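You operate a simulated robot arm through the tools that you are given. There is no shell and no other tool. Be economical: measure what you need, move in short steps, check, and stop when the job is done.

You run a simulated robot arm. Do the job below in one go: nothing can be reset, and whatever is moved stays where it is left.

## Task
Set pump 1's overload to the amps on the bench motor's plate.
Fine: the main is locked off and stays so; door shut and latched again, other dials untouched. Where these are worked on the way, their far stop is far enough and under half their travel is too little: cabinet door.

It is judged by the outcome, as a careful person would: the job done as asked, and still so three seconds after it is handed in. It fails if anything else is knocked over, pushed out of place, dropped, spilled or broken.

## Robot
A 7-joint arm with a two-finger parallel gripper on a trunk, on a base that drives. Base frame: it is fixed to the floor where the robot stands at the start and does not move with it; the origin is under the middle of the robot, x ahead of it, y to its left, z up. Lengths are in cm, angles in degrees, forces in N, time in s.
It reaches about 92.6 cm from its shoulder. Its first joint turns from -166.0 to 166.0 degrees. Places, roughly: cabinet door [100, 10, 140]; door latch [100, -10, 130]; main plate [100, -20, 120]; padlock (4x2x5 cm) [100, -20, 120]; pump four dial [110, 0, 130]; pump one dial [110, 30, 130]; pump three dial [110, 10, 130]; pump two dial [110, 20, 130]; rating plate [90, 70, 100]. Payload 3.91 kg.
The TCP is the grasp point between the finger pads, 3 cm short of the fingertips. In the tool frame z runs along the fingers and y along their closing line. The gripper opens to 11 cm. The fingers are 2 cm wide and 1 cm thick; the gripper's body (4.8 by 11.2 cm) begins 5.5 cm behind the TCP.
Orientation is that of the tool frame in the base frame, as a unit quaternion [w, x, y, z]. With the fingers straight down and closing along the base's y, the tool's x points along the base's -x, its y along +y and its z along -z.

## Interface
- The arm moves only by the tool send_rows. Its argument "commands" is a list of rows, each a list of 3 entries, a list of its own where there are three numbers: the shift along the tool's x, y, z in cm, then the turn, a rotation vector about the tool's x, y, z in degrees, then the finger opening in cm, from 0 to 11. In form: [[[x, y, z], [wx, wy, wz], gripper], ...]. A call has 1 to 10 rows; each row shifts and turns the commanded pose from where the row before left it, along the tool's axes as they then stand. Each row takes 0.2 s and may step no farther than 5 cm and 8.6 degrees from the row before; otherwise, or with a gripper value out of range, the whole call is refused. Where a pose cannot be reached the arm comes as near as it can. A force on the tool above 50 N (or 10 N above the force at the start of the call, whichever is more), or a blocked arm, ends the call early, and 0.2 s more pass. The fingers move at their own pace (about 7.2 cm/s each) and stop on an object; they squeeze with about 22 N. The grip force told is the motor's: it shows also when the fingers shut on nothing. Time passes only in rows, and 0.2 s behind the last, so rows that do not move let the fingers close. It gives the time, the measured TCP pose, the force on the tool (base axes), the opening and the grip force at its end, in the units of the frame above (readings bear some noise), with the torque about the TCP (base axes, N m) and any sound that the robot's microphone picked up.
- Cameras (640 x 400 px; columns grow to the right, rows downward): "scene" is now at [26.31, 0.98, 117.17]; the picture's right is [0.11, -0.99, 0.00], its down [-0.25, -0.03, -0.97] and it looks along [0.96, 0.11, -0.25] (base axes); focal length 252 px, centre (320, 200). "wrist" rides on the gripper at [7.2, 1.7, -10.3] in the tool frame; the picture's right is [-0.23, 0.97, 0.00], its down [-0.76, -0.18, -0.62] and it looks along [-0.61, -0.14, 0.78] (tool axes); focal length 222 px, centre (320, 200).
- capture(camera): a new picture of that camera. It takes no simulated time.
- raise_lower(by): slides the trunk up (or, below 0, down) by that many cm; the arm and the scene camera ride with it, the base frame stays. It gives what a move gives, with no picture.
- base_move(legs): drives the robot by 1 to 6 legs, each [ahead, left, turn to the left] in cm, cm and degrees, along the robot's own axes; the way and the turn of a leg run together, so that a leg with both is an arc; at most 150 cm and 180 degrees a leg. The arm and the cameras ride along, it lands a little off, and it stops where it bumps. It gives what a move gives.
- head_to(pan, tilt): turns the head with the scene camera to pan (to the left, within 86 degrees either way) and tilt (down, from -29 to 69), counted from straight ahead of the robot. It gives what a move gives.
- probe_pixels(camera, pixels): for up to 12 pixels [column, row] of the newest picture of that camera ("zoom" is the newest enlarged one), the place [x, y, z] in the base frame of the surface seen there, good to about 0.2 cm. It takes no simulated time.
- inspect(camera, box): a new picture of the part [left, top, right, bottom] of that camera's present view, enlarged. It takes no simulated time.
- sign_off(): hands the job in; it is judged then, once.

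Work in short steps. Measure before you move; look again where a grasp or a placing could have gone wrong, and mend it. You have 80 turns and 52 pictures in all, those below and enlarged ones among them. Open the gripper and draw the arm clear of the work before you hand the job in, unless the task says otherwise; then end with one line.

The tools are called after "Call:" as a command line: name --argument value ..., lists and objects as JSON in quotes. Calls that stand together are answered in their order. send_rows: Moves the arm, as the interface text tells. Its arguments: {"type":"object","properties":{"commands":{"type":"array","items":{"type":"array"}}},"required":["commands"]} The other tools are called the same way: raise_lower (by) slides the trunk up or down; base_move (legs) drives the base; head_to (pan, tilt) turns the head that bears the scene camera; capture (camera) takes a picture; probe_pixels (camera, pixels) gives the place of the surface under pixels of a picture; inspect (camera, box) takes an enlarged picture of a part of a camera's view; sign_off () hands the job in.

At the start:

```text
time_s: 0.0
eef_pos: [52.08, 4.32, 100.09]
tcp_rot: [0.0, 0.0, 1.0, 0.0]
contact_force: [0.7, 0.1, 0.1]
moment: [0.04, -0.02, 0.0]
gripper_width: 11.0
grasp_force: 0.1
trunk travel left (down, up): [-32.5, 35.7]
robot x, y, heading: [0.03, 0.16, -0.1]
head pan, tilt: [6.3, 14.5]
```

scene: 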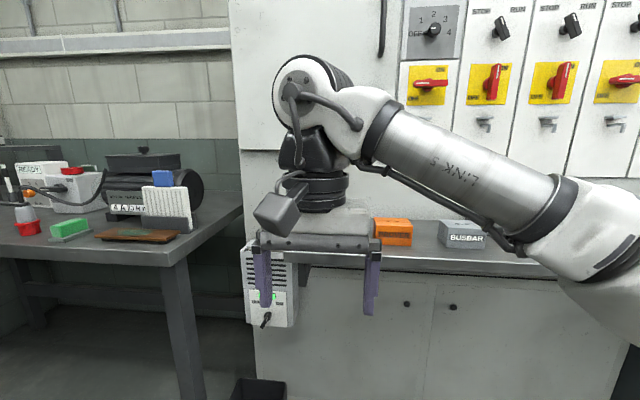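
wrist: 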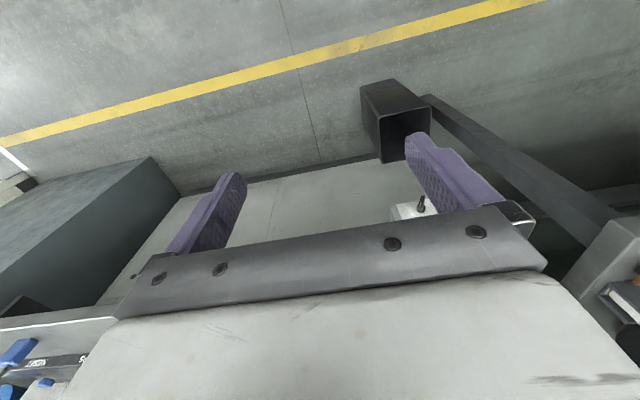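

The arm blocks the cabinet in the scene picture; the motor sits at about (150,190). I turn the head up to see the cabinet door.

Call:
head_to --pan 5 --tilt -10

Call:
capture --camera "scene"

```text
time_s: 0.9
eef_pos: [51.95, 4.34, 99.93]
tcp_rot: [0.0, 0.0, 1.0, 0.0]
contact_force: [0.0, 0.3, 0.0]
moment: [0.02, 0.04, -0.01]
gripper_width: 10.99
grasp_force: 0.0
trunk travel left (down, up): [-32.5, 35.7]
robot x, y, heading: [0.16, 0.11, -0.2]
head pan, tilt: [5.0, -10.0]
```

```text
49 pictures are left
```

scene: 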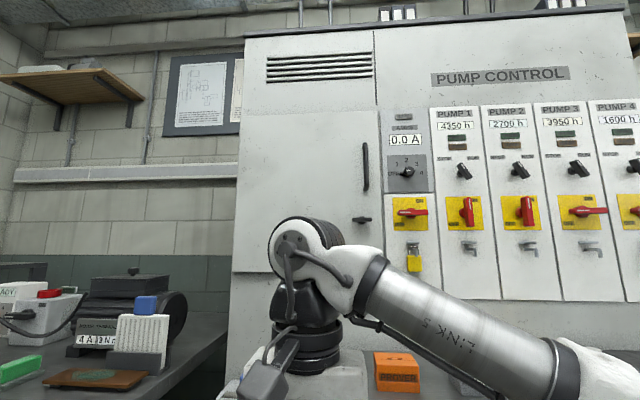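

The door has a vertical bar handle at (365,165) and a latch at (361,220). I zoom on the motor plate (95,335) and on the latch, and probe them.

Call:
inspect --camera "scene" --box '[0, 260, 200, 385]'

Call:
inspect --camera "scene" --box '[230, 100, 470, 250]'

Call:
probe_pixels --camera "scene" --pixels '[[365, 145], [365, 165], [366, 187], [356, 220], [368, 220], [372, 150], [372, 225], [238, 120], [238, 265], [372, 115], [245, 180], [410, 215]]'

```text
3.20 times, centred on (100, 322) of scene
```

zoom: 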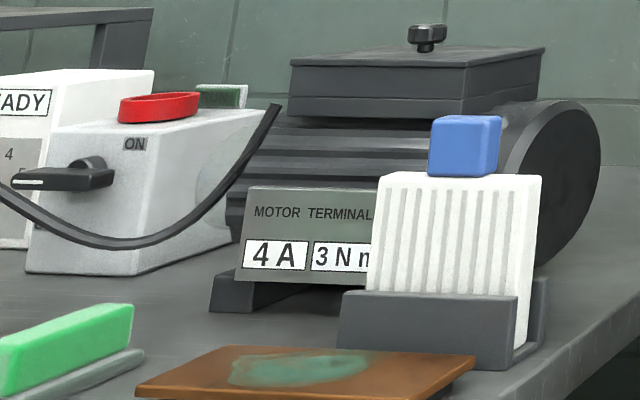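

```text
2.67 times, centred on (350, 175) of scene
```

zoom: 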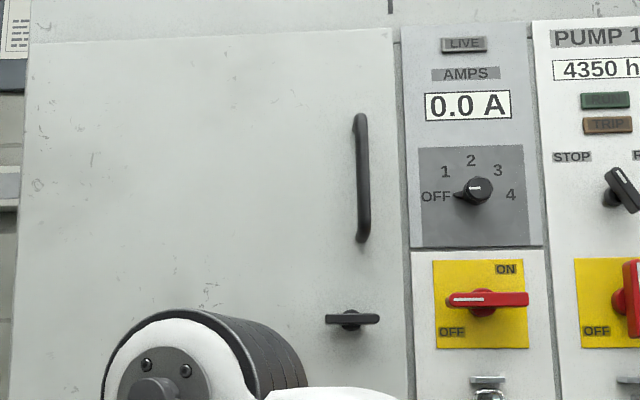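

```text
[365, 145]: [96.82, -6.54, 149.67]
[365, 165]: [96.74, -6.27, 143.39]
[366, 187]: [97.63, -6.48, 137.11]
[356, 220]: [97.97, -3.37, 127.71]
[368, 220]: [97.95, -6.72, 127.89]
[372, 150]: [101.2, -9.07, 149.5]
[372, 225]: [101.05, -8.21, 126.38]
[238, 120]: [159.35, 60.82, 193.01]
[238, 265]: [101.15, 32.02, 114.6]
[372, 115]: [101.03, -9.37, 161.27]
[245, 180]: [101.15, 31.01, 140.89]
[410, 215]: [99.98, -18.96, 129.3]
```

The plate reads "MOTOR TERMINAL… 4 A | 3 Nm", partly hidden by the card stand. I probe its place and look for any other plate around the bench with the head turned left.

Call:
probe_pixels --camera "scene" --pixels '[[85, 340], [110, 340], [140, 340], [140, 285], [185, 300], [145, 305]]'

Call:
head_to --pan 40 --tilt 12

Call:
capture --camera "scene"

```text
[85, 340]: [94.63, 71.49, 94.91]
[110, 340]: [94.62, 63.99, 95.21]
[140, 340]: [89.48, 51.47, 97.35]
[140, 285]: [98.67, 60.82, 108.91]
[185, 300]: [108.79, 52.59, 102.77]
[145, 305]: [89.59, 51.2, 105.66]
```

```text
time_s: 1.9
eef_pos: [52.15, 4.31, 100.0]
tcp_rot: [0.0, 0.0, 1.0, 0.0]
contact_force: [0.2, -0.4, 0.3]
moment: [0.01, 0.01, 0.01]
gripper_width: 10.98
grasp_force: 0.1
trunk travel left (down, up): [-32.5, 35.7]
robot x, y, heading: [0.04, -0.31, -0.1]
head pan, tilt: [40.0, 12.0]
```

```text
46 pictures are left
```

scene: 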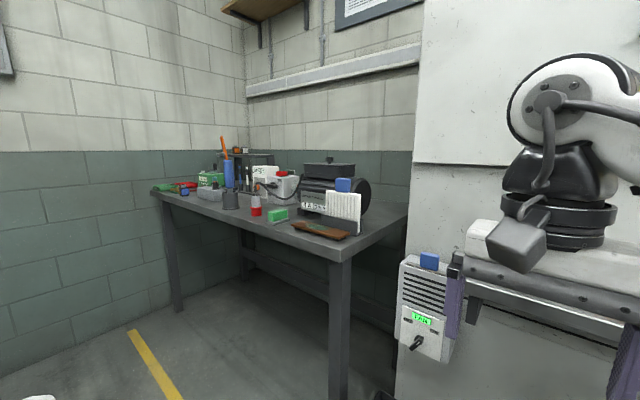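

The plate needs a clearer view; I probe the bench edge and surroundings before driving left.

Call:
probe_pixels --camera "scene" --pixels '[[338, 258], [250, 225], [160, 195], [425, 310], [320, 232], [343, 215]]'

Call:
inspect --camera "scene" --box '[240, 140, 400, 240]'

```text
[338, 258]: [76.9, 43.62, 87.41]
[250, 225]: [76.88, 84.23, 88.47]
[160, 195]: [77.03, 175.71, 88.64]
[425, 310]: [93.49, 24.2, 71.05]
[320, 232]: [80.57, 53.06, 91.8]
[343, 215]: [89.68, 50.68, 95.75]
```

```text
4.00 times, centred on (320, 190) of scene
```

zoom: 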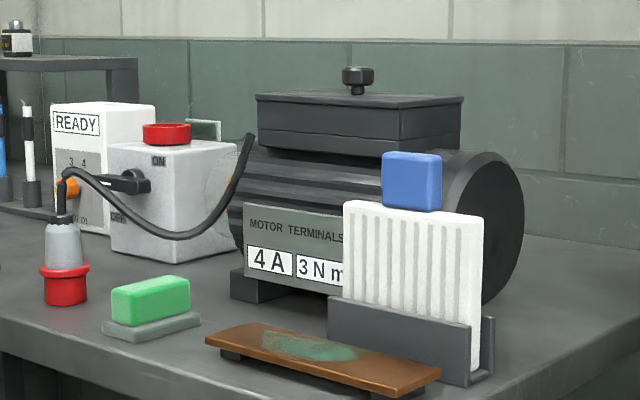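

The plate reads MOTOR 4 A (3 Nm belongs to the terminals), so the overload goes to 4 A. I raise the trunk 25 cm before pointing the gripper forward.

Call:
raise_lower --by 25

Call:
send_rows --commands '[[[0, 0, 0], [0, -8.2, 0], 11], [[0, 0, 0], [0, -8.2, 0], 11], [[0, 0, 0], [0, -8.2, 0], 11], [[0, 0, 0], [0, -8.2, 0], 11], [[0, 0, 0], [0, -8.2, 0], 11], [[0, 0, 0], [0, -8.2, 0], 11], [[0, 0, 0], [0, -8.2, 0], 8], [[0, 0, 0], [0, -8.2, 0], 8], [[0, 0, 0], [0, -8.2, 0], 6], [[0, 0, 0], [0, -8.2, 0], 6]]'

Call:
head_to --pan 0 --tilt 10

Call:
capture --camera "scene"

```text
time_s: 4.5
eef_pos: [52.04, 4.3, 125.0]
tcp_rot: [0.0, 0.0, 1.0, 0.0]
contact_force: [-0.1, 0.4, 0.1]
moment: [0.03, -0.02, 0.02]
gripper_width: 11.02
grasp_force: 0.1
trunk travel left (down, up): [-57.5, 10.7]
robot x, y, heading: [-0.33, 0.16, 0.2]
head pan, tilt: [40.0, 12.0]
```

```text
time_s: 6.7
eef_pos: [53.24, 5.02, 128.45]
tcp_rot: [0.656, 0.0, 0.754, 0.0]
contact_force: [0.3, -0.1, 0.1]
moment: [0.02, 0.03, -0.02]
gripper_width: 6.01
grasp_force: 0.0
out of reach, approached as far as the arm can: row 9, 10
trunk travel left (down, up): [-57.5, 10.7]
robot x, y, heading: [0.3, 0.03, -0.1]
head pan, tilt: [40.0, 12.0]
```

```text
time_s: 7.7
eef_pos: [53.2, 4.97, 128.45]
tcp_rot: [0.655, 0.0, 0.755, 0.0]
contact_force: [-0.8, 0.9, -0.2]
moment: [0.01, -0.02, 0.02]
gripper_width: 6.0
grasp_force: 0.1
trunk travel left (down, up): [-57.5, 10.7]
robot x, y, heading: [-0.14, 0.06, 0.1]
head pan, tilt: [0.0, 10.0]
```

```text
44 pictures are left
```

scene: 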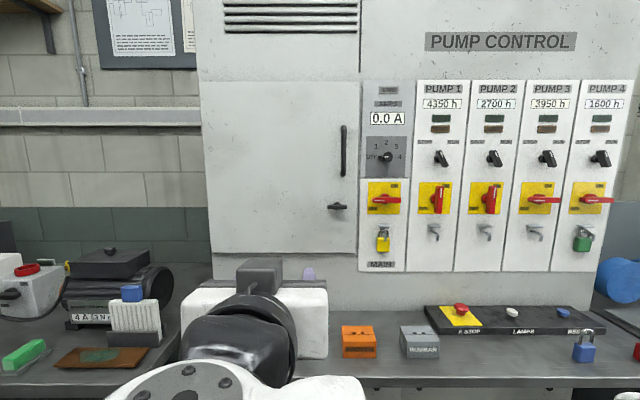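

The cabinet is now clear to see: handle (343,150), latch (337,207). I zoom on the latch and on the wall sheet for hints.

Call:
inspect --camera "scene" --box '[300, 180, 420, 255]'

Call:
probe_pixels --camera "zoom" --pixels '[[155, 142], [175, 142], [197, 140], [220, 140], [245, 140], [197, 152], [197, 170], [197, 110]]'

Call:
inspect --camera "scene" --box '[80, 0, 200, 75]'

```text
5.33 times, centred on (360, 218) of scene
```

zoom: 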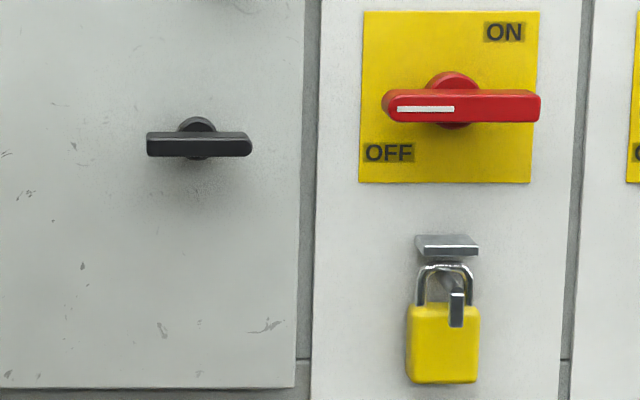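

```text
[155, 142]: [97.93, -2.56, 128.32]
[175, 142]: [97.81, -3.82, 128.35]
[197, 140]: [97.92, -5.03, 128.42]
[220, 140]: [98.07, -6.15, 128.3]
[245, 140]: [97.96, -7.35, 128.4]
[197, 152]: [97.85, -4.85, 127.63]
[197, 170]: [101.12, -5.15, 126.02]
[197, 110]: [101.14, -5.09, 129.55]
```

```text
5.33 times, centred on (140, 38) of scene
```

zoom: 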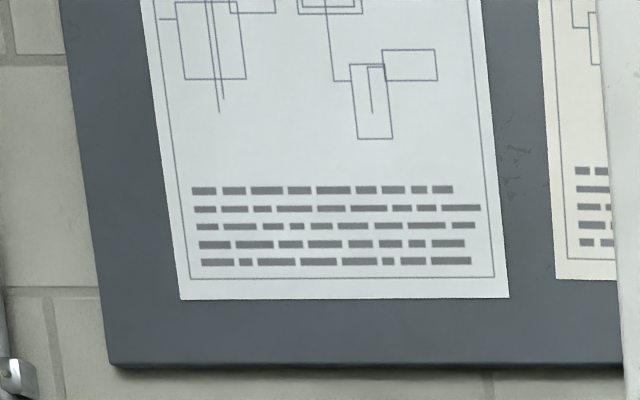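

The latch bar is centred at [97.9,-5,128.2], pivoted midway, 5.5 cm wide. I finish leveling the tool, move nearer and roll 90° so the fingers close vertically.

Call:
send_rows --commands '[[[0, 0, 4], [0, -4, 0], 6], [[0, 0, 4], [0, -4, 0], 6], [[0, -2, 4], [0, 0, 8.5], 6], [[0, 0, 3], [0, 0, 8.5], 6], [[0, 0, 0], [0, 0, 8.5], 6], [[0, 0, 0], [0, 0, 8.5], 6], [[0, 0, 0], [0, 0, 8.5], 6], [[0, 0, 0], [0, 0, 8.5], 6], [[0, 0, 0], [0, 0, 8.5], 6], [[0, 0, 0], [0, 0, 8.5], 5]]'

```text
time_s: 9.9
eef_pos: [68.39, 3.01, 127.97]
tcp_rot: [0.585, 0.397, 0.586, 0.396]
contact_force: [0.0, 0.1, -0.9]
moment: [0.0, -0.02, 0.04]
gripper_width: 5.03
grasp_force: 0.1
out of reach, approached as far as the arm can: row 1
trunk travel left (down, up): [-57.5, 10.7]
robot x, y, heading: [-0.1, 0.35, 0.0]
head pan, tilt: [0.0, 10.0]
```

Roll is 68° so far; I finish the roll and go to a standoff in front of the latch.

Call:
send_rows --commands '[[[0, 0, 0], [0, 0, 7.4], 5], [[0, 0, 0], [0, 0, 7.4], 5], [[0, 0, 0], [0, 0, 7.4], 5], [[-3, 0, 3], [0, 0, 0], 5], [[-3, 0.1, 4], [0, 0, 0], 5], [[-2, 0, 4.5], [0, 0, 0], 5], [[0, 0, 4.5], [0, 0, 0], 5], [[0, 0, 4], [0, 0, 0], 5]]'

Call:
capture --camera "scene"

Call:
capture --camera "wrist"

```text
time_s: 11.7
eef_pos: [88.56, -4.91, 127.95]
tcp_rot: [0.499, 0.5, 0.499, 0.502]
contact_force: [0.7, -0.8, 0.7]
moment: [0.01, 0.04, -0.05]
gripper_width: 5.0
grasp_force: 0.1
trunk travel left (down, up): [-57.5, 10.7]
robot x, y, heading: [0.01, 0.09, -0.0]
head pan, tilt: [0.0, 10.0]
```

```text
41 pictures are left
```

scene: 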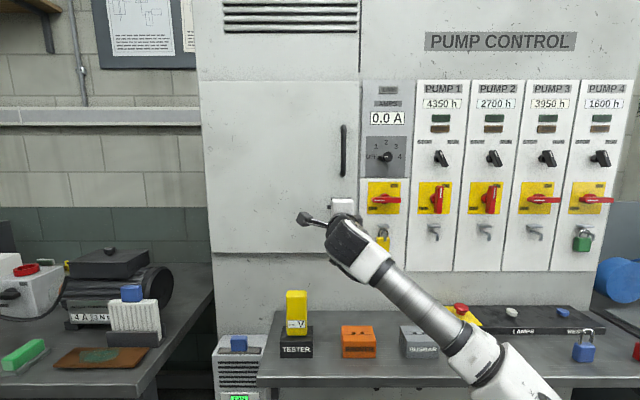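

```text
40 pictures are left
```

wrist: 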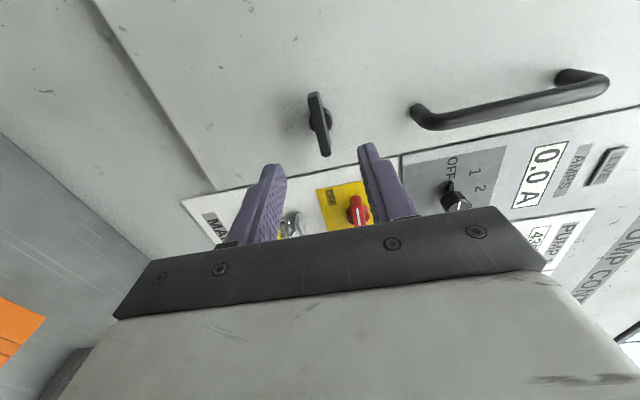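

The fingers straddle the latch bar. I advance 7.7 cm and close on the bar.

Call:
send_rows --commands '[[[0, 0.2, 4], [0, 0, 0], 4], [[0, 0, 3.7], [0, 0, 0], 4], [[0, 0, 0], [0, 0, 0], 0], [[0, 0, 0], [0, 0, 0], 0], [[0, 0, 0], [0, 0, 0], 0]]'

Call:
capture --camera "wrist"

```text
time_s: 12.9
eef_pos: [96.12, -4.8, 127.94]
tcp_rot: [0.497, 0.503, 0.501, 0.499]
contact_force: [-10.5, 0.8, -19.7]
moment: [-0.71, -0.01, 0.25]
gripper_width: 1.07
grasp_force: 45.3
trunk travel left (down, up): [-57.5, 10.7]
robot x, y, heading: [-0.15, 0.01, 0.2]
head pan, tilt: [0.0, 10.0]
```

```text
39 pictures are left
```

wrist: 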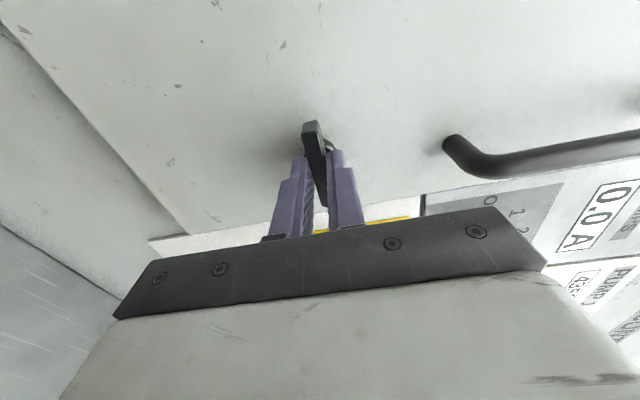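

The bar is gripped (1.07 cm). I ease the preload and try a small twist, watching the torque about x.

Call:
send_rows --commands '[[[0, -0.25, 0], [0, 0, 0], 0], [[0, 0, 0], [0, 0, -5], 0], [[0, 0, 0], [0, 0, -5], 0]]'

```text
time_s: 13.7
eef_pos: [96.08, -4.85, 127.97]
tcp_rot: [0.541, 0.455, 0.541, 0.456]
contact_force: [4.6, 4.9, -5.6]
moment: [0.1, -0.11, -1.27]
gripper_width: 1.09
grasp_force: 45.1
trunk travel left (down, up): [-57.5, 10.7]
robot x, y, heading: [-0.04, 0.08, 0.0]
head pan, tilt: [0.0, 10.0]
```

It turns freely with low torque about x, so I keep going this way.

Call:
send_rows --commands '[[[0, 0, 0], [0, 0, -8], 0], [[0, 0, 0], [0, 0, -8], 0], [[0, 0, 0], [0, 0, -8], 0], [[0, 0, 0], [0, 0, -8], 0]]'

Call:
capture --camera "wrist"

```text
time_s: 14.7
eef_pos: [96.15, -4.83, 127.9]
tcp_rot: [0.645, 0.288, 0.646, 0.289]
contact_force: [0.7, 3.3, -7.1]
moment: [0.12, 0.34, 0.12]
gripper_width: 1.09
grasp_force: 45.5
trunk travel left (down, up): [-57.5, 10.7]
robot x, y, heading: [0.35, 0.01, 0.0]
head pan, tilt: [0.0, 10.0]
```

```text
38 pictures are left
```

wrist: 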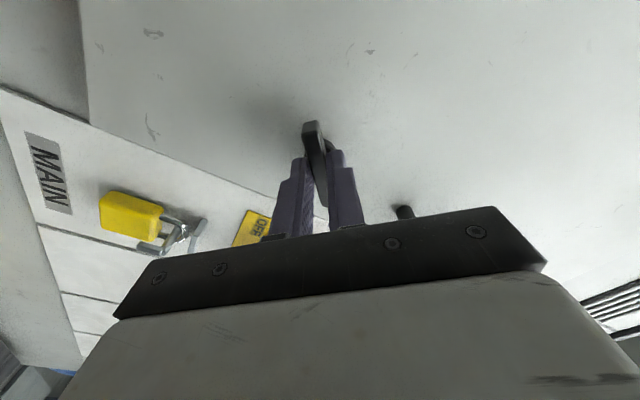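

The bar turns with the fingers; 42° so far. Continue towards 90°.

Call:
send_rows --commands '[[[0, 0, 0], [0, 0, -8], 0], [[0, 0, 0], [0, 0, -8], 0], [[0, 0, 0], [0, 0, -8], 0], [[0, 0, 0], [0, 0, -8], 0], [[0, 0, 0], [0, 0, -8], 0], [[0, 0, 0], [0, 0, -8], 0]]'

```text
time_s: 16.1
eef_pos: [96.1, -5.07, 127.86]
tcp_rot: [0.707, 0.0, 0.708, 0.001]
contact_force: [-4.7, -0.5, -14.1]
moment: [0.07, 0.12, -0.05]
gripper_width: 1.08
grasp_force: 45.2
trunk travel left (down, up): [-57.5, 10.7]
robot x, y, heading: [0.17, -0.55, -0.2]
head pan, tilt: [0.0, 10.0]
```

Now at 90° with no stop felt. I try pulling gently on the latch bar itself to see whether the door comes.

Call:
send_rows --commands '[[[0, 0, -0.7], [0, 0, 0], 0], [[0, 0, -0.8], [0, 0, 0], 0]]'

Call:
capture --camera "wrist"

Call:
capture --camera "scene"

```text
time_s: 16.7
eef_pos: [94.71, -5.0, 127.79]
tcp_rot: [0.706, 0.002, 0.708, 0.001]
contact_force: [2.5, 2.2, -11.3]
moment: [-0.1, 0.21, -0.54]
gripper_width: 1.12
grasp_force: 44.5
trunk travel left (down, up): [-57.5, 10.7]
robot x, y, heading: [0.04, 0.18, -0.0]
head pan, tilt: [0.0, 10.0]
```

```text
37 pictures are left
```

wrist: 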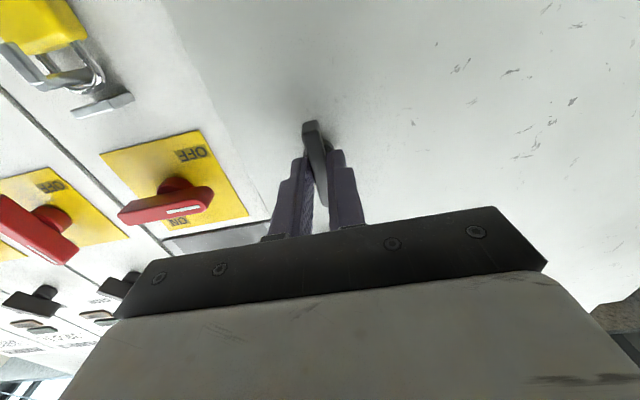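

```text
36 pictures are left
```

scene: 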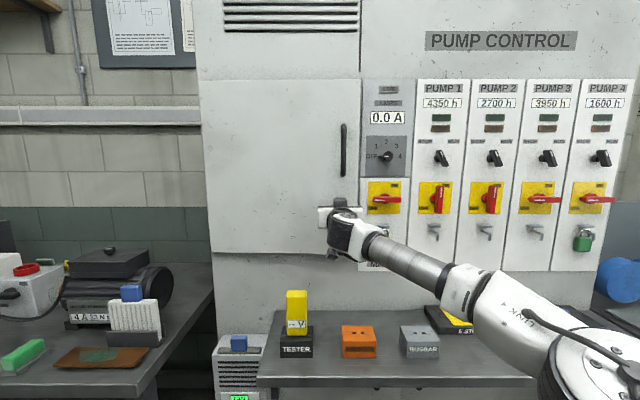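

The bar is still held, and the hand came 1.4 cm with little force: the door is unlatched. I follow the hinge arc (hinge about y 32) with rotation, three rows first.

Call:
send_rows --commands '[[[0, 0.1, 0], [2, 0, 0], 0], [[0, 0.71, -3.84], [6, 0, 0], 0], [[0, 0.71, -3.84], [6, 0, 0], 0], [[0, 0.71, -3.84], [6, 0, 0], 0]]'

Call:
capture --camera "scene"

```text
time_s: 17.7
eef_pos: [83.54, -1.11, 127.75]
tcp_rot: [0.695, 0.125, 0.697, -0.122]
contact_force: [-3.5, -2.5, -16.0]
moment: [0.34, 0.95, 0.63]
gripper_width: 1.07
grasp_force: 45.1
trunk travel left (down, up): [-57.5, 10.7]
robot x, y, heading: [-0.14, -0.22, -0.1]
head pan, tilt: [0.0, 10.0]
```

```text
35 pictures are left
```

scene: 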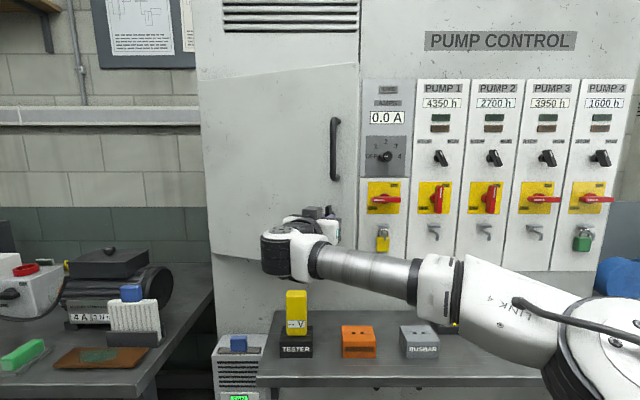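

The door is following at 20°. I continue four rows.

Call:
send_rows --commands '[[[0, 0.71, -3.84], [6, 0, 0], 0], [[0, 0.71, -3.84], [6, 0, 0], 0], [[0, 0.71, -3.84], [6, 0, 0], 0], [[0, 0.71, -3.84], [6, 0, 0], 0]]'

Call:
capture --camera "scene"

```text
time_s: 18.9
eef_pos: [78.24, 2.82, 128.13]
tcp_rot: [0.65, 0.27, 0.658, -0.267]
contact_force: [-7.7, -8.0, -9.9]
moment: [-0.12, -0.43, 0.11]
gripper_width: 1.36
grasp_force: 45.0
out of reach, approached as far as the arm can: row 3, 4
trunk travel left (down, up): [-57.5, 10.7]
robot x, y, heading: [0.01, -0.18, -0.3]
head pan, tilt: [0.0, 10.0]
stopped in row 4: the force on the tool passed its limit at 52 N (the readings are from after the stop); the commanded pose is now the measured one
```

```text
34 pictures are left
```

scene: 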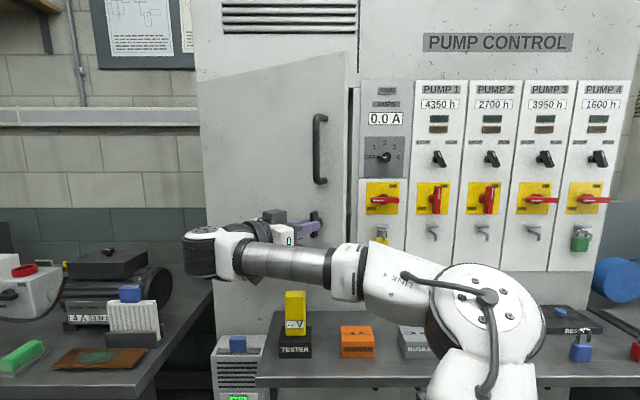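

The reach limit hit with the door about 34° open. I release the latch bar, back straight out, then turn to face forward while moving to the right of the door edge.

Call:
send_rows --commands '[[[0, 0, 0], [0, 0, 0], 5], [[0, 0, 0], [0, 0, 0], 5], [[0, 0, -4], [0, 0, 0], 5], [[0, 0, -4], [0, 0, 0], 5], [[0, 0, -2], [-8, 0, 0], 5], [[0, -2, 2], [-8, 0, 0], 5], [[0, -3, 1], [-8, 0, 0], 5], [[0, -4, 0], [-8, 0, 0], 5], [[0, -4, 0], [-8, 0, 0], 5], [[0, -4, 0], [-5, 0, 0], 0]]'

Call:
capture --camera "scene"

```text
time_s: 20.6
eef_pos: [76.37, -0.34, 128.1]
tcp_rot: [0.701, 0.088, 0.702, -0.089]
contact_force: [19.5, 27.9, -0.3]
moment: [0.1, 0.16, 0.18]
gripper_width: 6.65
grasp_force: 16.2
out of reach, approached as far as the arm can: row 3, 4
trunk travel left (down, up): [-57.5, 10.7]
robot x, y, heading: [0.02, 0.22, 0.3]
head pan, tilt: [0.0, 10.0]
stopped in row 8: the force on the tool passed its limit at 61 N (the readings are from after the stop); the commanded pose is now the measured one
```

```text
33 pictures are left
```

scene: 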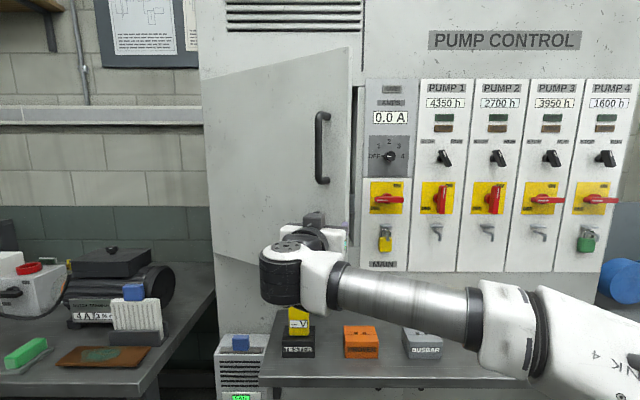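

The retract was out of reach at that angle, so a finger is pressing the latch bar. I ease +y and back straight out at the present, nearly forward angle.

Call:
send_rows --commands '[[[0, 1.5, 0], [0, 0, 0], 7], [[0, 0, -3], [0, 0, 0], 7], [[0, 0, -4], [0, 0, 0], 7], [[0, 0, -4], [0, 0, 0], 7]]'

Call:
capture --camera "scene"

```text
time_s: 21.6
eef_pos: [65.85, 3.44, 128.03]
tcp_rot: [0.7, 0.094, 0.702, -0.09]
contact_force: [-0.5, 0.2, 0.2]
moment: [0.01, 0.01, -0.01]
gripper_width: 7.01
grasp_force: 0.2
trunk travel left (down, up): [-57.5, 10.7]
robot x, y, heading: [0.4, -0.04, 0.3]
head pan, tilt: [0.0, 10.0]
```

```text
32 pictures are left
```

scene: 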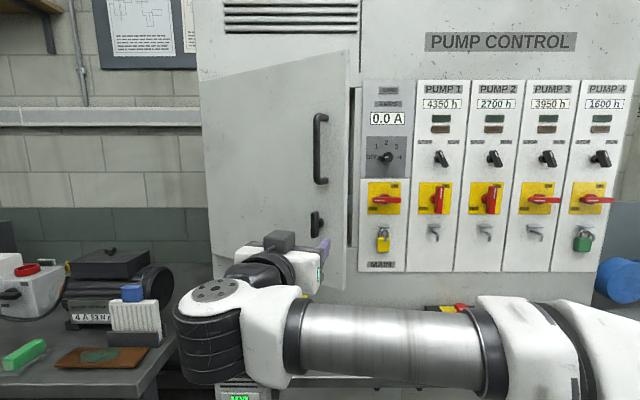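

Hand is free; the latch bar at (316,223) now stands vertical. I probe the door to know its angle.

Call:
probe_pixels --camera "scene" --pixels '[[343, 70], [340, 270], [300, 100], [230, 120], [230, 220], [316, 223], [353, 150]]'

Call:
send_rows --commands '[[[0, -3, 0], [-7.5, 0, 0], 3], [[0, -3, 0], [-7.5, 0, 0], 0], [[0, -4, 0], [0, 0, 0], 0], [[0, -2.5, 0], [0, 0, 0], 0]]'

```text
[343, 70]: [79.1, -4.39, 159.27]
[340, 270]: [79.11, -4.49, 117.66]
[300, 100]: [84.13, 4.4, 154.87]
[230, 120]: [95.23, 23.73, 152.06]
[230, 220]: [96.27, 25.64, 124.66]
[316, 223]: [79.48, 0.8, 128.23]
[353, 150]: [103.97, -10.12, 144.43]
```

```text
time_s: 22.6
eef_pos: [64.46, -9.33, 128.18]
tcp_rot: [0.707, 0.005, 0.707, 0.0]
contact_force: [1.1, 0.0, -0.3]
moment: [0.01, -0.01, 0.0]
gripper_width: 0.02
grasp_force: 22.2
trunk travel left (down, up): [-57.5, 10.7]
robot x, y, heading: [0.01, 0.25, 0.2]
head pan, tilt: [0.0, 10.0]
```

The door is ~30° open, edge near [78.5,-5]. I slide the closed fingers past the edge to the right of it, then push left.

Call:
send_rows --commands '[[[0, -0.7, 4], [0, 0, 0], 0], [[0, 0, 4.5], [0, 0, 0], 0], [[0, 0, 4.5], [0, 0, 0], 0], [[0, 0, 4], [0, 0, 0], 0], [[0, 3, 0], [0, 0, 0], 0], [[0, 3, 0], [0, 0, 0], 0], [[0, 3, 0], [0, 0, 0], 0]]'

Call:
capture --camera "scene"

```text
time_s: 24.0
eef_pos: [81.84, -7.26, 128.11]
tcp_rot: [0.705, 0.024, 0.709, -0.017]
contact_force: [-8.5, -16.3, -0.1]
moment: [-0.23, 0.06, 0.36]
gripper_width: 0.0
grasp_force: 21.9
trunk travel left (down, up): [-57.5, 10.7]
robot x, y, heading: [-0.24, -0.27, -0.2]
head pan, tilt: [0.0, 10.0]
stopped in row 6: the force on the tool passed its limit at 62 N (the readings are from after the stop); the commanded pose is now the measured one
```

```text
31 pictures are left
```

scene: 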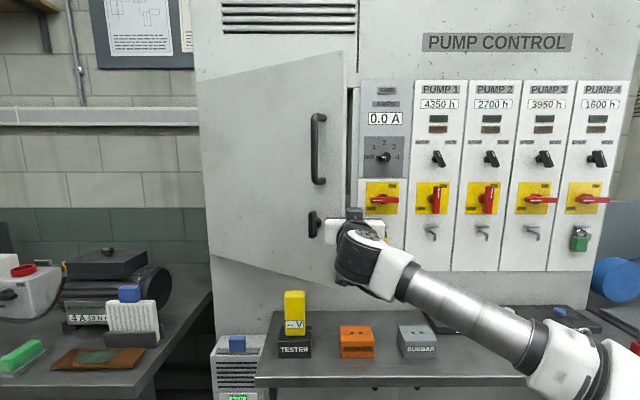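

The gripper body jammed against the door's edge. I back off, yaw the hand ~35° left so the fingers hook behind the edge, and try again.

Call:
send_rows --commands '[[[0, -2.5, 0], [0, 0, 0], 0], [[0, -1.5, -4], [0, 0, 0], 0], [[0, 0, -4], [0, 0, 0], 0], [[0, 0, 0], [-8, 0, 0], 0], [[0, 0, 0], [-8, 0, 0], 0], [[0, 0, 0], [-8, 0, 0], 0], [[0, 0, 0], [-8, 0, 0], 0], [[0, 0, 0], [-5, 0, 0], 0]]'

Call:
capture --camera "scene"

```text
time_s: 25.8
eef_pos: [73.45, -10.52, 128.31]
tcp_rot: [0.679, -0.192, 0.68, 0.198]
contact_force: [0.1, -0.1, 0.5]
moment: [-0.03, 0.04, -0.03]
gripper_width: 0.0
grasp_force: 22.4
trunk travel left (down, up): [-57.5, 10.7]
robot x, y, heading: [0.01, -0.05, -0.2]
head pan, tilt: [0.0, 10.0]
```

```text
30 pictures are left
```

scene: 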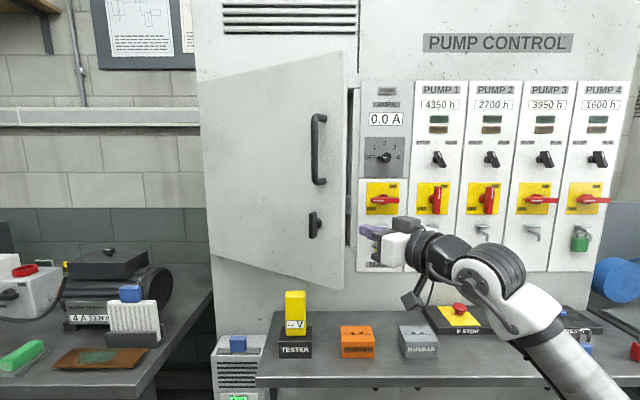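

Hand is now yawed ~32°, right of the door edge at (343,150). I probe the edge again.

Call:
probe_pixels --camera "scene" --pixels '[[341, 100], [338, 250], [280, 150], [375, 232]]'

```text
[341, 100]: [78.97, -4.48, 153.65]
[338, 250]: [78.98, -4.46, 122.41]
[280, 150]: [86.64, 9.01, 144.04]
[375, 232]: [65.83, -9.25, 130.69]
```

I slide the fingers well behind the edge (avoiding contact), then push left and back along the arc to about 50°.

Call:
send_rows --commands '[[[0, -3.8, 0], [0, 0, 0], 0], [[0, 0, 4.5], [0, 0, 0], 0], [[0, 0, 4.4], [0, 0, 0], 0], [[0, 3.7, 1.8], [0, 0, 0], 0], [[0, 3.45, -1.2], [0, 0, 0], 0], [[0, 3.45, -1.2], [0, 0, 0], 0], [[0, 3.47, -0.55], [0, 0, 0], 0], [[0, 3.47, -0.55], [0, 0, 0], 0]]'

Call:
capture --camera "scene"

```text
time_s: 27.6
eef_pos: [62.15, 3.02, 128.18]
tcp_rot: [0.674, -0.206, 0.676, 0.213]
contact_force: [0.8, -0.5, -0.1]
moment: [0.02, 0.0, -0.06]
gripper_width: 0.02
grasp_force: 22.2
out of reach, approached as far as the arm can: row 1, 2, 3
trunk travel left (down, up): [-57.5, 10.7]
robot x, y, heading: [-0.1, -0.29, 0.0]
head pan, tilt: [0.0, 10.0]
```

```text
29 pictures are left
```

scene: 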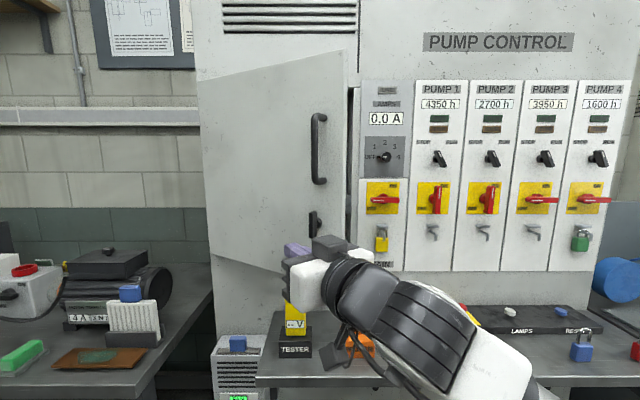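

The approach rows were out of the arm's reach at this yaw, and the hand passed in front without touching the door. I turn the tool straight again, park it right, then move the base right/forward and turn it left so the arm works diagonally.

Call:
send_rows --commands '[[[0, 0, 0], [8.5, 0, 0], 0], [[0, 0, 0], [8.5, 0, 0], 0], [[0, 0, 0], [8.5, 0, 0], 0], [[0, 0, 0], [8.5, 0, 0], 0], [[0, -4.5, -1], [0, 0, 0], 0], [[0, -4.5, -1], [0, 0, 0], 0], [[0, -4.5, 0], [0, 0, 0], 0], [[0, -4.5, 0], [0, 0, 0], 0]]'

Call:
base_move --legs '[[0, -28, 0]]'

Call:
base_move --legs '[[10, 0, 30]]'

Call:
head_to --pan -5 --tilt 10

Call:
capture --camera "scene"

```text
time_s: 29.4
eef_pos: [60.53, -15.06, 128.32]
tcp_rot: [0.705, 0.0, 0.709, 0.005]
contact_force: [-0.4, -0.1, -0.1]
moment: [-0.04, 0.0, -0.03]
gripper_width: 0.02
grasp_force: 22.1
trunk travel left (down, up): [-57.5, 10.7]
robot x, y, heading: [0.1, 0.26, 0.0]
head pan, tilt: [0.0, 10.0]
```

```text
time_s: 32.2
eef_pos: [60.52, -42.83, 128.08]
tcp_rot: [0.705, -0.001, 0.709, 0.007]
contact_force: [-0.6, 0.2, -0.2]
moment: [0.01, -0.02, -0.03]
gripper_width: 0.0
grasp_force: 21.8
trunk travel left (down, up): [-57.5, 10.7]
robot x, y, heading: [-0.59, -27.86, 0.0]
head pan, tilt: [0.0, 10.0]
```

```text
time_s: 34.1
eef_pos: [69.31, -7.84, 128.16]
tcp_rot: [0.679, -0.184, 0.685, 0.188]
contact_force: [-1.4, 1.0, -0.2]
moment: [0.01, 0.01, -0.01]
gripper_width: 0.01
grasp_force: 22.4
trunk travel left (down, up): [-57.5, 10.7]
robot x, y, heading: [9.7, -25.22, 29.7]
head pan, tilt: [0.0, 10.0]
```

```text
time_s: 34.8
eef_pos: [69.46, -7.94, 128.07]
tcp_rot: [0.679, -0.184, 0.685, 0.189]
contact_force: [-0.3, 0.3, 0.2]
moment: [-0.03, -0.03, 0.02]
gripper_width: 0.0
grasp_force: 22.0
trunk travel left (down, up): [-57.5, 10.7]
robot x, y, heading: [9.09, -25.0, 30.1]
head pan, tilt: [-5.0, 10.0]
```

```text
28 pictures are left
```

scene: 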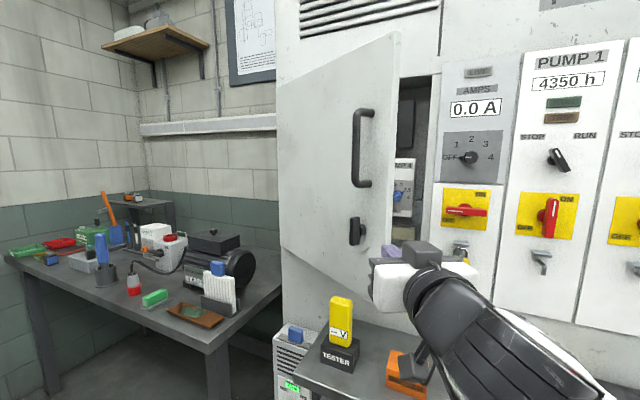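

The yaw is now a natural pose. I go y −7.75 then forward 11.2 to put the fingers behind the edge.

Call:
send_rows --commands '[[[0, -4, 0], [0, 0, 0], 0], [[0, -3.7, 0], [0, 0, 0], 0], [[0, 0, 4], [0, 0, 0], 0], [[0, 0, 4], [0, 0, 0], 0], [[0, 0, 3.2], [0, 0, 0], 0]]'

Call:
capture --camera "scene"

```text
time_s: 36.0
eef_pos: [83.05, -8.95, 127.89]
tcp_rot: [0.679, -0.184, 0.685, 0.189]
contact_force: [-0.4, 0.0, 0.6]
moment: [-0.03, 0.03, 0.01]
gripper_width: 0.01
grasp_force: 21.9
trunk travel left (down, up): [-57.5, 10.7]
robot x, y, heading: [9.76, -25.08, 30.1]
head pan, tilt: [-5.0, 10.0]
```

```text
27 pictures are left
```

scene: 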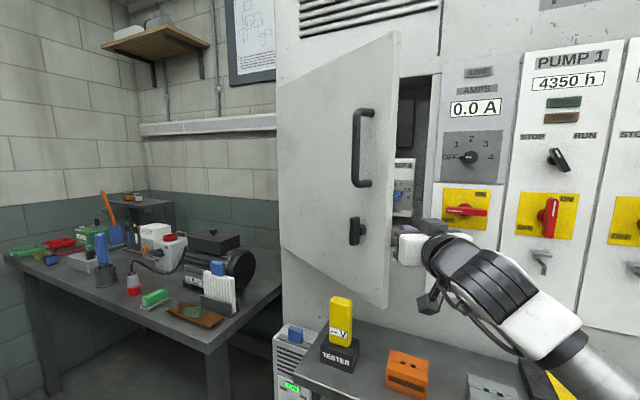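

Fingers are behind the edge. Now I push along the arc to ~50°.

Call:
send_rows --commands '[[[0, 3.7, 1.8], [0, 0, 0], 0], [[0, 3.45, -1.2], [0, 0, 0], 0], [[0, 3.45, -1.2], [0, 0, 0], 0], [[0, 3.47, -0.55], [0, 0, 0], 0], [[0, 3.47, -0.55], [0, 0, 0], 0]]'

Call:
capture --camera "scene"

```text
time_s: 37.2
eef_pos: [72.59, 5.38, 128.18]
tcp_rot: [0.68, -0.184, 0.685, 0.189]
contact_force: [-0.1, -0.3, 0.6]
moment: [0.01, 0.01, -0.03]
gripper_width: 0.0
grasp_force: 22.3
trunk travel left (down, up): [-57.5, 10.7]
robot x, y, heading: [9.24, -25.5, 29.7]
head pan, tilt: [-5.0, 10.0]
```

```text
26 pictures are left
```

scene: 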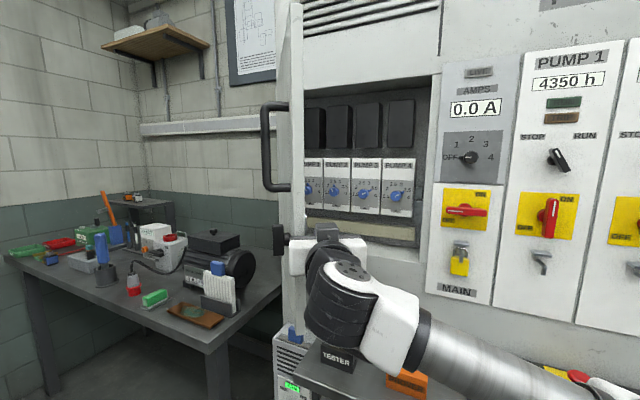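

The door is ~60° open, four dials visible. I continue pushing toward 90°.

Call:
send_rows --commands '[[[0, 3.35, 0.2], [0, 0, 0], 0], [[0, 3.35, 0.2], [0, 0, 0], 0], [[0, 3.15, 0.6], [0, 0, 0], 0], [[0, 3.15, 0.6], [0, 0, 0], 0], [[0, 2.8, 1.35], [0, 0, 0], 0], [[0, 2.8, 1.35], [0, 0, 0], 0], [[0, 2.7, 1.6], [0, 0, 0], 0], [[0, 2.7, 1.6], [0, 0, 0], 0]]'

Call:
capture --camera "scene"

```text
time_s: 37.8
eef_pos: [69.13, 10.59, 128.2]
tcp_rot: [0.68, -0.191, 0.681, 0.192]
contact_force: [-17.2, -11.4, -0.5]
moment: [0.17, -0.5, 0.7]
gripper_width: 0.0
grasp_force: 22.8
trunk travel left (down, up): [-57.5, 10.7]
robot x, y, heading: [9.67, -25.22, 29.9]
head pan, tilt: [-5.0, 10.0]
stopped in row 2: the force on the tool passed its limit at 53 N (the readings are from after the stop); the commanded pose is now the measured one
```

```text
25 pictures are left
```

scene: 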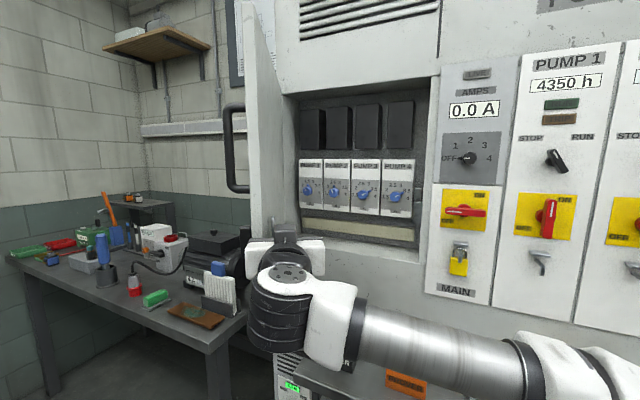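

Fingertips are now poking into the door's inner face (door ~70°). I back off a little, reduce the yaw by ~24°, then push left with the finger side.

Call:
send_rows --commands '[[[0, -2, 0], [0, 0, 0], 0], [[0, 0, 0], [8, 0, 0], 0], [[0, 0, 0], [8, 0, 0], 0], [[0, 0, 1], [8, 0, 0], 0], [[0, 3, 1], [0, 0, 0], 0], [[0, 3, 0], [0, 0, 0], 0], [[0, 3, 0], [0, 0, 0], 0], [[0, 3, 0], [0, 0, 0], 0]]'

Call:
capture --camera "scene"

```text
time_s: 38.3
eef_pos: [69.57, 9.03, 128.37]
tcp_rot: [0.687, -0.169, 0.687, 0.166]
contact_force: [-21.9, -11.1, 5.6]
moment: [0.41, -0.17, 1.35]
gripper_width: 0.0
grasp_force: 22.1
trunk travel left (down, up): [-57.5, 10.7]
robot x, y, heading: [9.37, -25.48, 30.0]
head pan, tilt: [-5.0, 10.0]
stopped in row 2: the force on the tool passed its limit at 58 N (the readings are from after the stop); the commanded pose is now the measured one
```

```text
24 pictures are left
```

scene: 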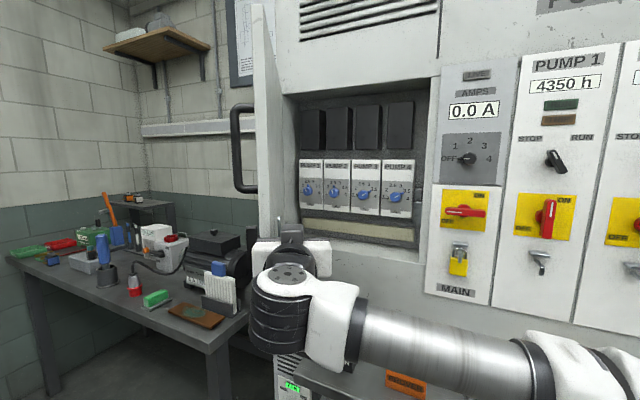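

Still in contact ahead of the tool. I probe the door and hand positions to understand what touches.

Call:
probe_pixels --camera "scene" --pixels '[[262, 60], [265, 220], [272, 150], [275, 225], [255, 150], [262, 252], [325, 250], [290, 235], [283, 100]]'

Call:
capture --camera "wrist"

```text
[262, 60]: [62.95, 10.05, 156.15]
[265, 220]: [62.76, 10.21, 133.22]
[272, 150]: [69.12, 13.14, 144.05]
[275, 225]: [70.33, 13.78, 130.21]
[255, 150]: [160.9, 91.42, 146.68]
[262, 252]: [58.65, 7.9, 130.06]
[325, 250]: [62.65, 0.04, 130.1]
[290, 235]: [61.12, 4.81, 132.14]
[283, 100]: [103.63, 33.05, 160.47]
```

```text
23 pictures are left
```

wrist: 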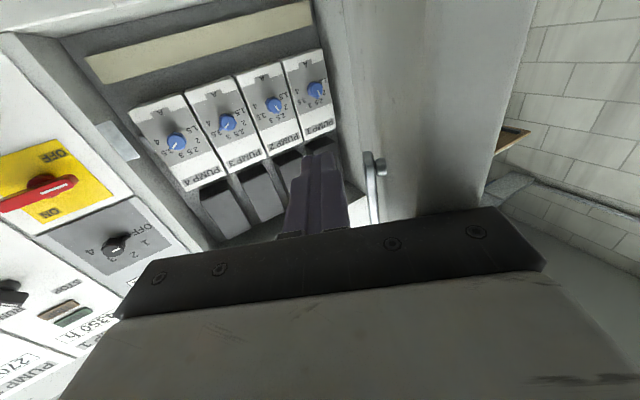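

The gripper body's front catches the door's end edge (62.8,10). I back off, shift right to clear it, straighten, go in deeper, then push with the hand's side.

Call:
send_rows --commands '[[[0, 0, -2], [0, 0, 0], 0], [[0, -4, 0], [0, 0, 0], 0], [[0, -4, 0], [0, 0, 0], 0], [[0, -2, 4], [4, 0, 0], 0], [[0, 0, 4], [4, 0, 0], 0], [[0, 0, 4], [4, 0, 0], 0]]'

Call:
capture --camera "scene"

```text
time_s: 39.7
eef_pos: [83.96, 3.9, 127.87]
tcp_rot: [0.699, -0.093, 0.704, 0.089]
contact_force: [-1.1, -0.2, 0.0]
moment: [-0.04, 0.02, -0.01]
gripper_width: 0.0
grasp_force: 21.8
trunk travel left (down, up): [-57.5, 10.7]
robot x, y, heading: [8.86, -25.41, 29.6]
head pan, tilt: [-5.0, 10.0]
```

```text
22 pictures are left
```

scene: 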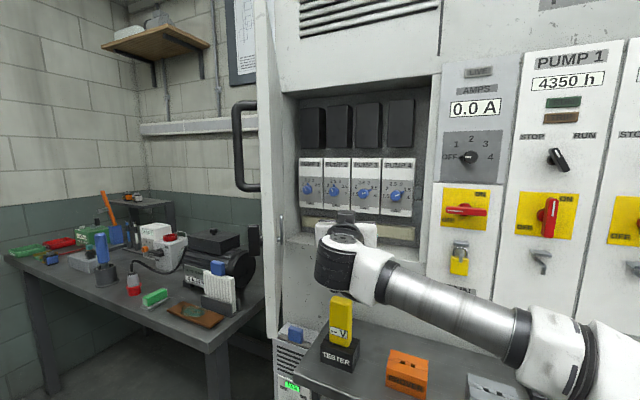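

Clear. I now sweep left with the side of the hand against the door's inner face.

Call:
send_rows --commands '[[[0, 3, 0], [0, 0, 0], 0], [[0, 3, 0], [0, 0, 0], 0], [[0, 3, 0], [0, 0, 0], 0], [[0, 3, 0], [0, 0, 0], 0], [[0, 3, 0], [0, 0, 0], 0], [[0, 3, 0], [0, 0, 0], 0], [[0, 3, 0], [0, 0, 0], 0], [[0, 3, 0], [0, 0, 0], 0], [[0, 2, 0], [0, 0, 0], 0]]'

Call:
capture --camera "scene"

```text
time_s: 41.7
eef_pos: [77.3, 29.01, 127.78]
tcp_rot: [0.699, -0.093, 0.703, 0.09]
contact_force: [-0.1, 0.2, 0.4]
moment: [0.0, -0.01, -0.03]
gripper_width: 0.0
grasp_force: 21.9
trunk travel left (down, up): [-57.5, 10.7]
robot x, y, heading: [9.18, -25.28, 30.0]
head pan, tilt: [-5.0, 10.0]
```

```text
21 pictures are left
```

scene: 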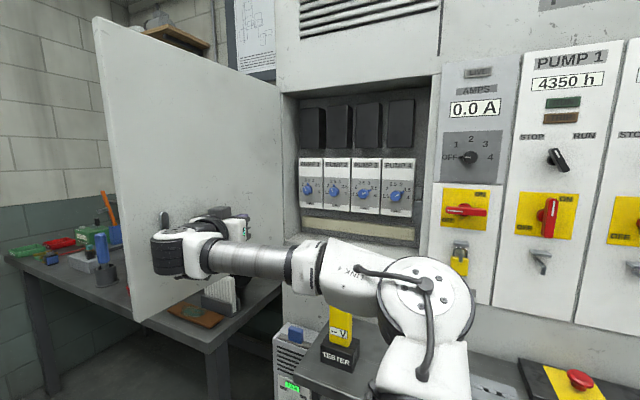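

The door is past 90°. A bit more to give clearance, then I withdraw and zoom on the dials.

Call:
send_rows --commands '[[[0, 3, 0], [0, 0, 0], 0], [[0, 3, 0], [0, 0, 0], 0], [[0, 2, 0], [0, 0, 0], 0], [[0, -4, 0], [0, 0, 0], 0], [[0, -4, 0], [0, 0, 0], 0], [[0, -4, 0], [0, 0, 0], 0]]'

Call:
inspect --camera "scene" --box '[290, 150, 420, 232]'

Call:
probe_pixels --camera "zoom" --pixels '[[84, 190], [60, 190], [105, 190], [84, 165], [84, 215], [84, 130], [30, 200], [210, 200], [155, 100], [84, 270], [500, 230], [15, 230]]'

```text
time_s: 43.1
eef_pos: [78.27, 24.89, 127.85]
tcp_rot: [0.699, -0.092, 0.703, 0.09]
contact_force: [0.5, 0.3, -0.1]
moment: [0.0, 0.01, -0.03]
gripper_width: 0.0
grasp_force: 22.2
trunk travel left (down, up): [-57.5, 10.7]
robot x, y, heading: [9.41, -25.44, 29.9]
head pan, tilt: [-5.0, 10.0]
```

```text
4.88 times, centred on (355, 191) of scene
```

zoom: 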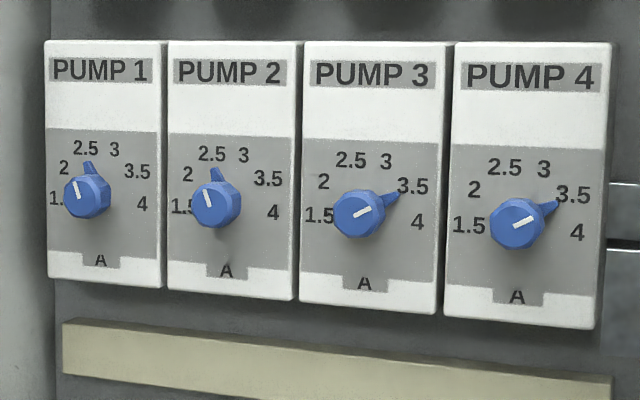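

```text
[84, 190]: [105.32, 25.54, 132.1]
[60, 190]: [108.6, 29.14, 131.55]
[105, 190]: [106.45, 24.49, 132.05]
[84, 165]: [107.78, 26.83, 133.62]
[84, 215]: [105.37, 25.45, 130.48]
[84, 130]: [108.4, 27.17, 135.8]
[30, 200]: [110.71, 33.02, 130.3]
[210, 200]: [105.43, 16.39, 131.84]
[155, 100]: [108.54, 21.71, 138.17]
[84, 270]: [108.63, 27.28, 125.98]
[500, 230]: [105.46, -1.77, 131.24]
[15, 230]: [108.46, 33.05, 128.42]
```

Pump 1's dial pointer is between 2 and 2.5–3; I zoom tighter on it to measure labels, pointer and axis.

Call:
inspect --camera "scene" --box '[296, 170, 328, 210]'

```text
10.00 times, centred on (312, 190) of scene
```

zoom: 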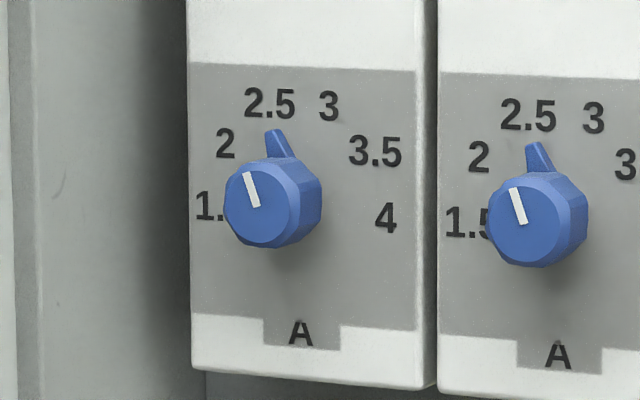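

Call:
probe_pixels --camera "zoom" --pixels '[[226, 143], [270, 103], [329, 106], [376, 151], [385, 218], [300, 334], [274, 132], [258, 210], [248, 174], [256, 205], [318, 195], [240, 240]]'

```text
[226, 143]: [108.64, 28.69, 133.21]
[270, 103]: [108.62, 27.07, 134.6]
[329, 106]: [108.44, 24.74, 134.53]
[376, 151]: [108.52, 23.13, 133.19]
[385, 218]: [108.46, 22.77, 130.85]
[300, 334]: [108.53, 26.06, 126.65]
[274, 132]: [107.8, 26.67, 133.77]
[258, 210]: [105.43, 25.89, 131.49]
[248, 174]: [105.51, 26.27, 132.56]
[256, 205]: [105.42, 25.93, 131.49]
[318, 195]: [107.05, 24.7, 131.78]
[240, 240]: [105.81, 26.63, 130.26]
```

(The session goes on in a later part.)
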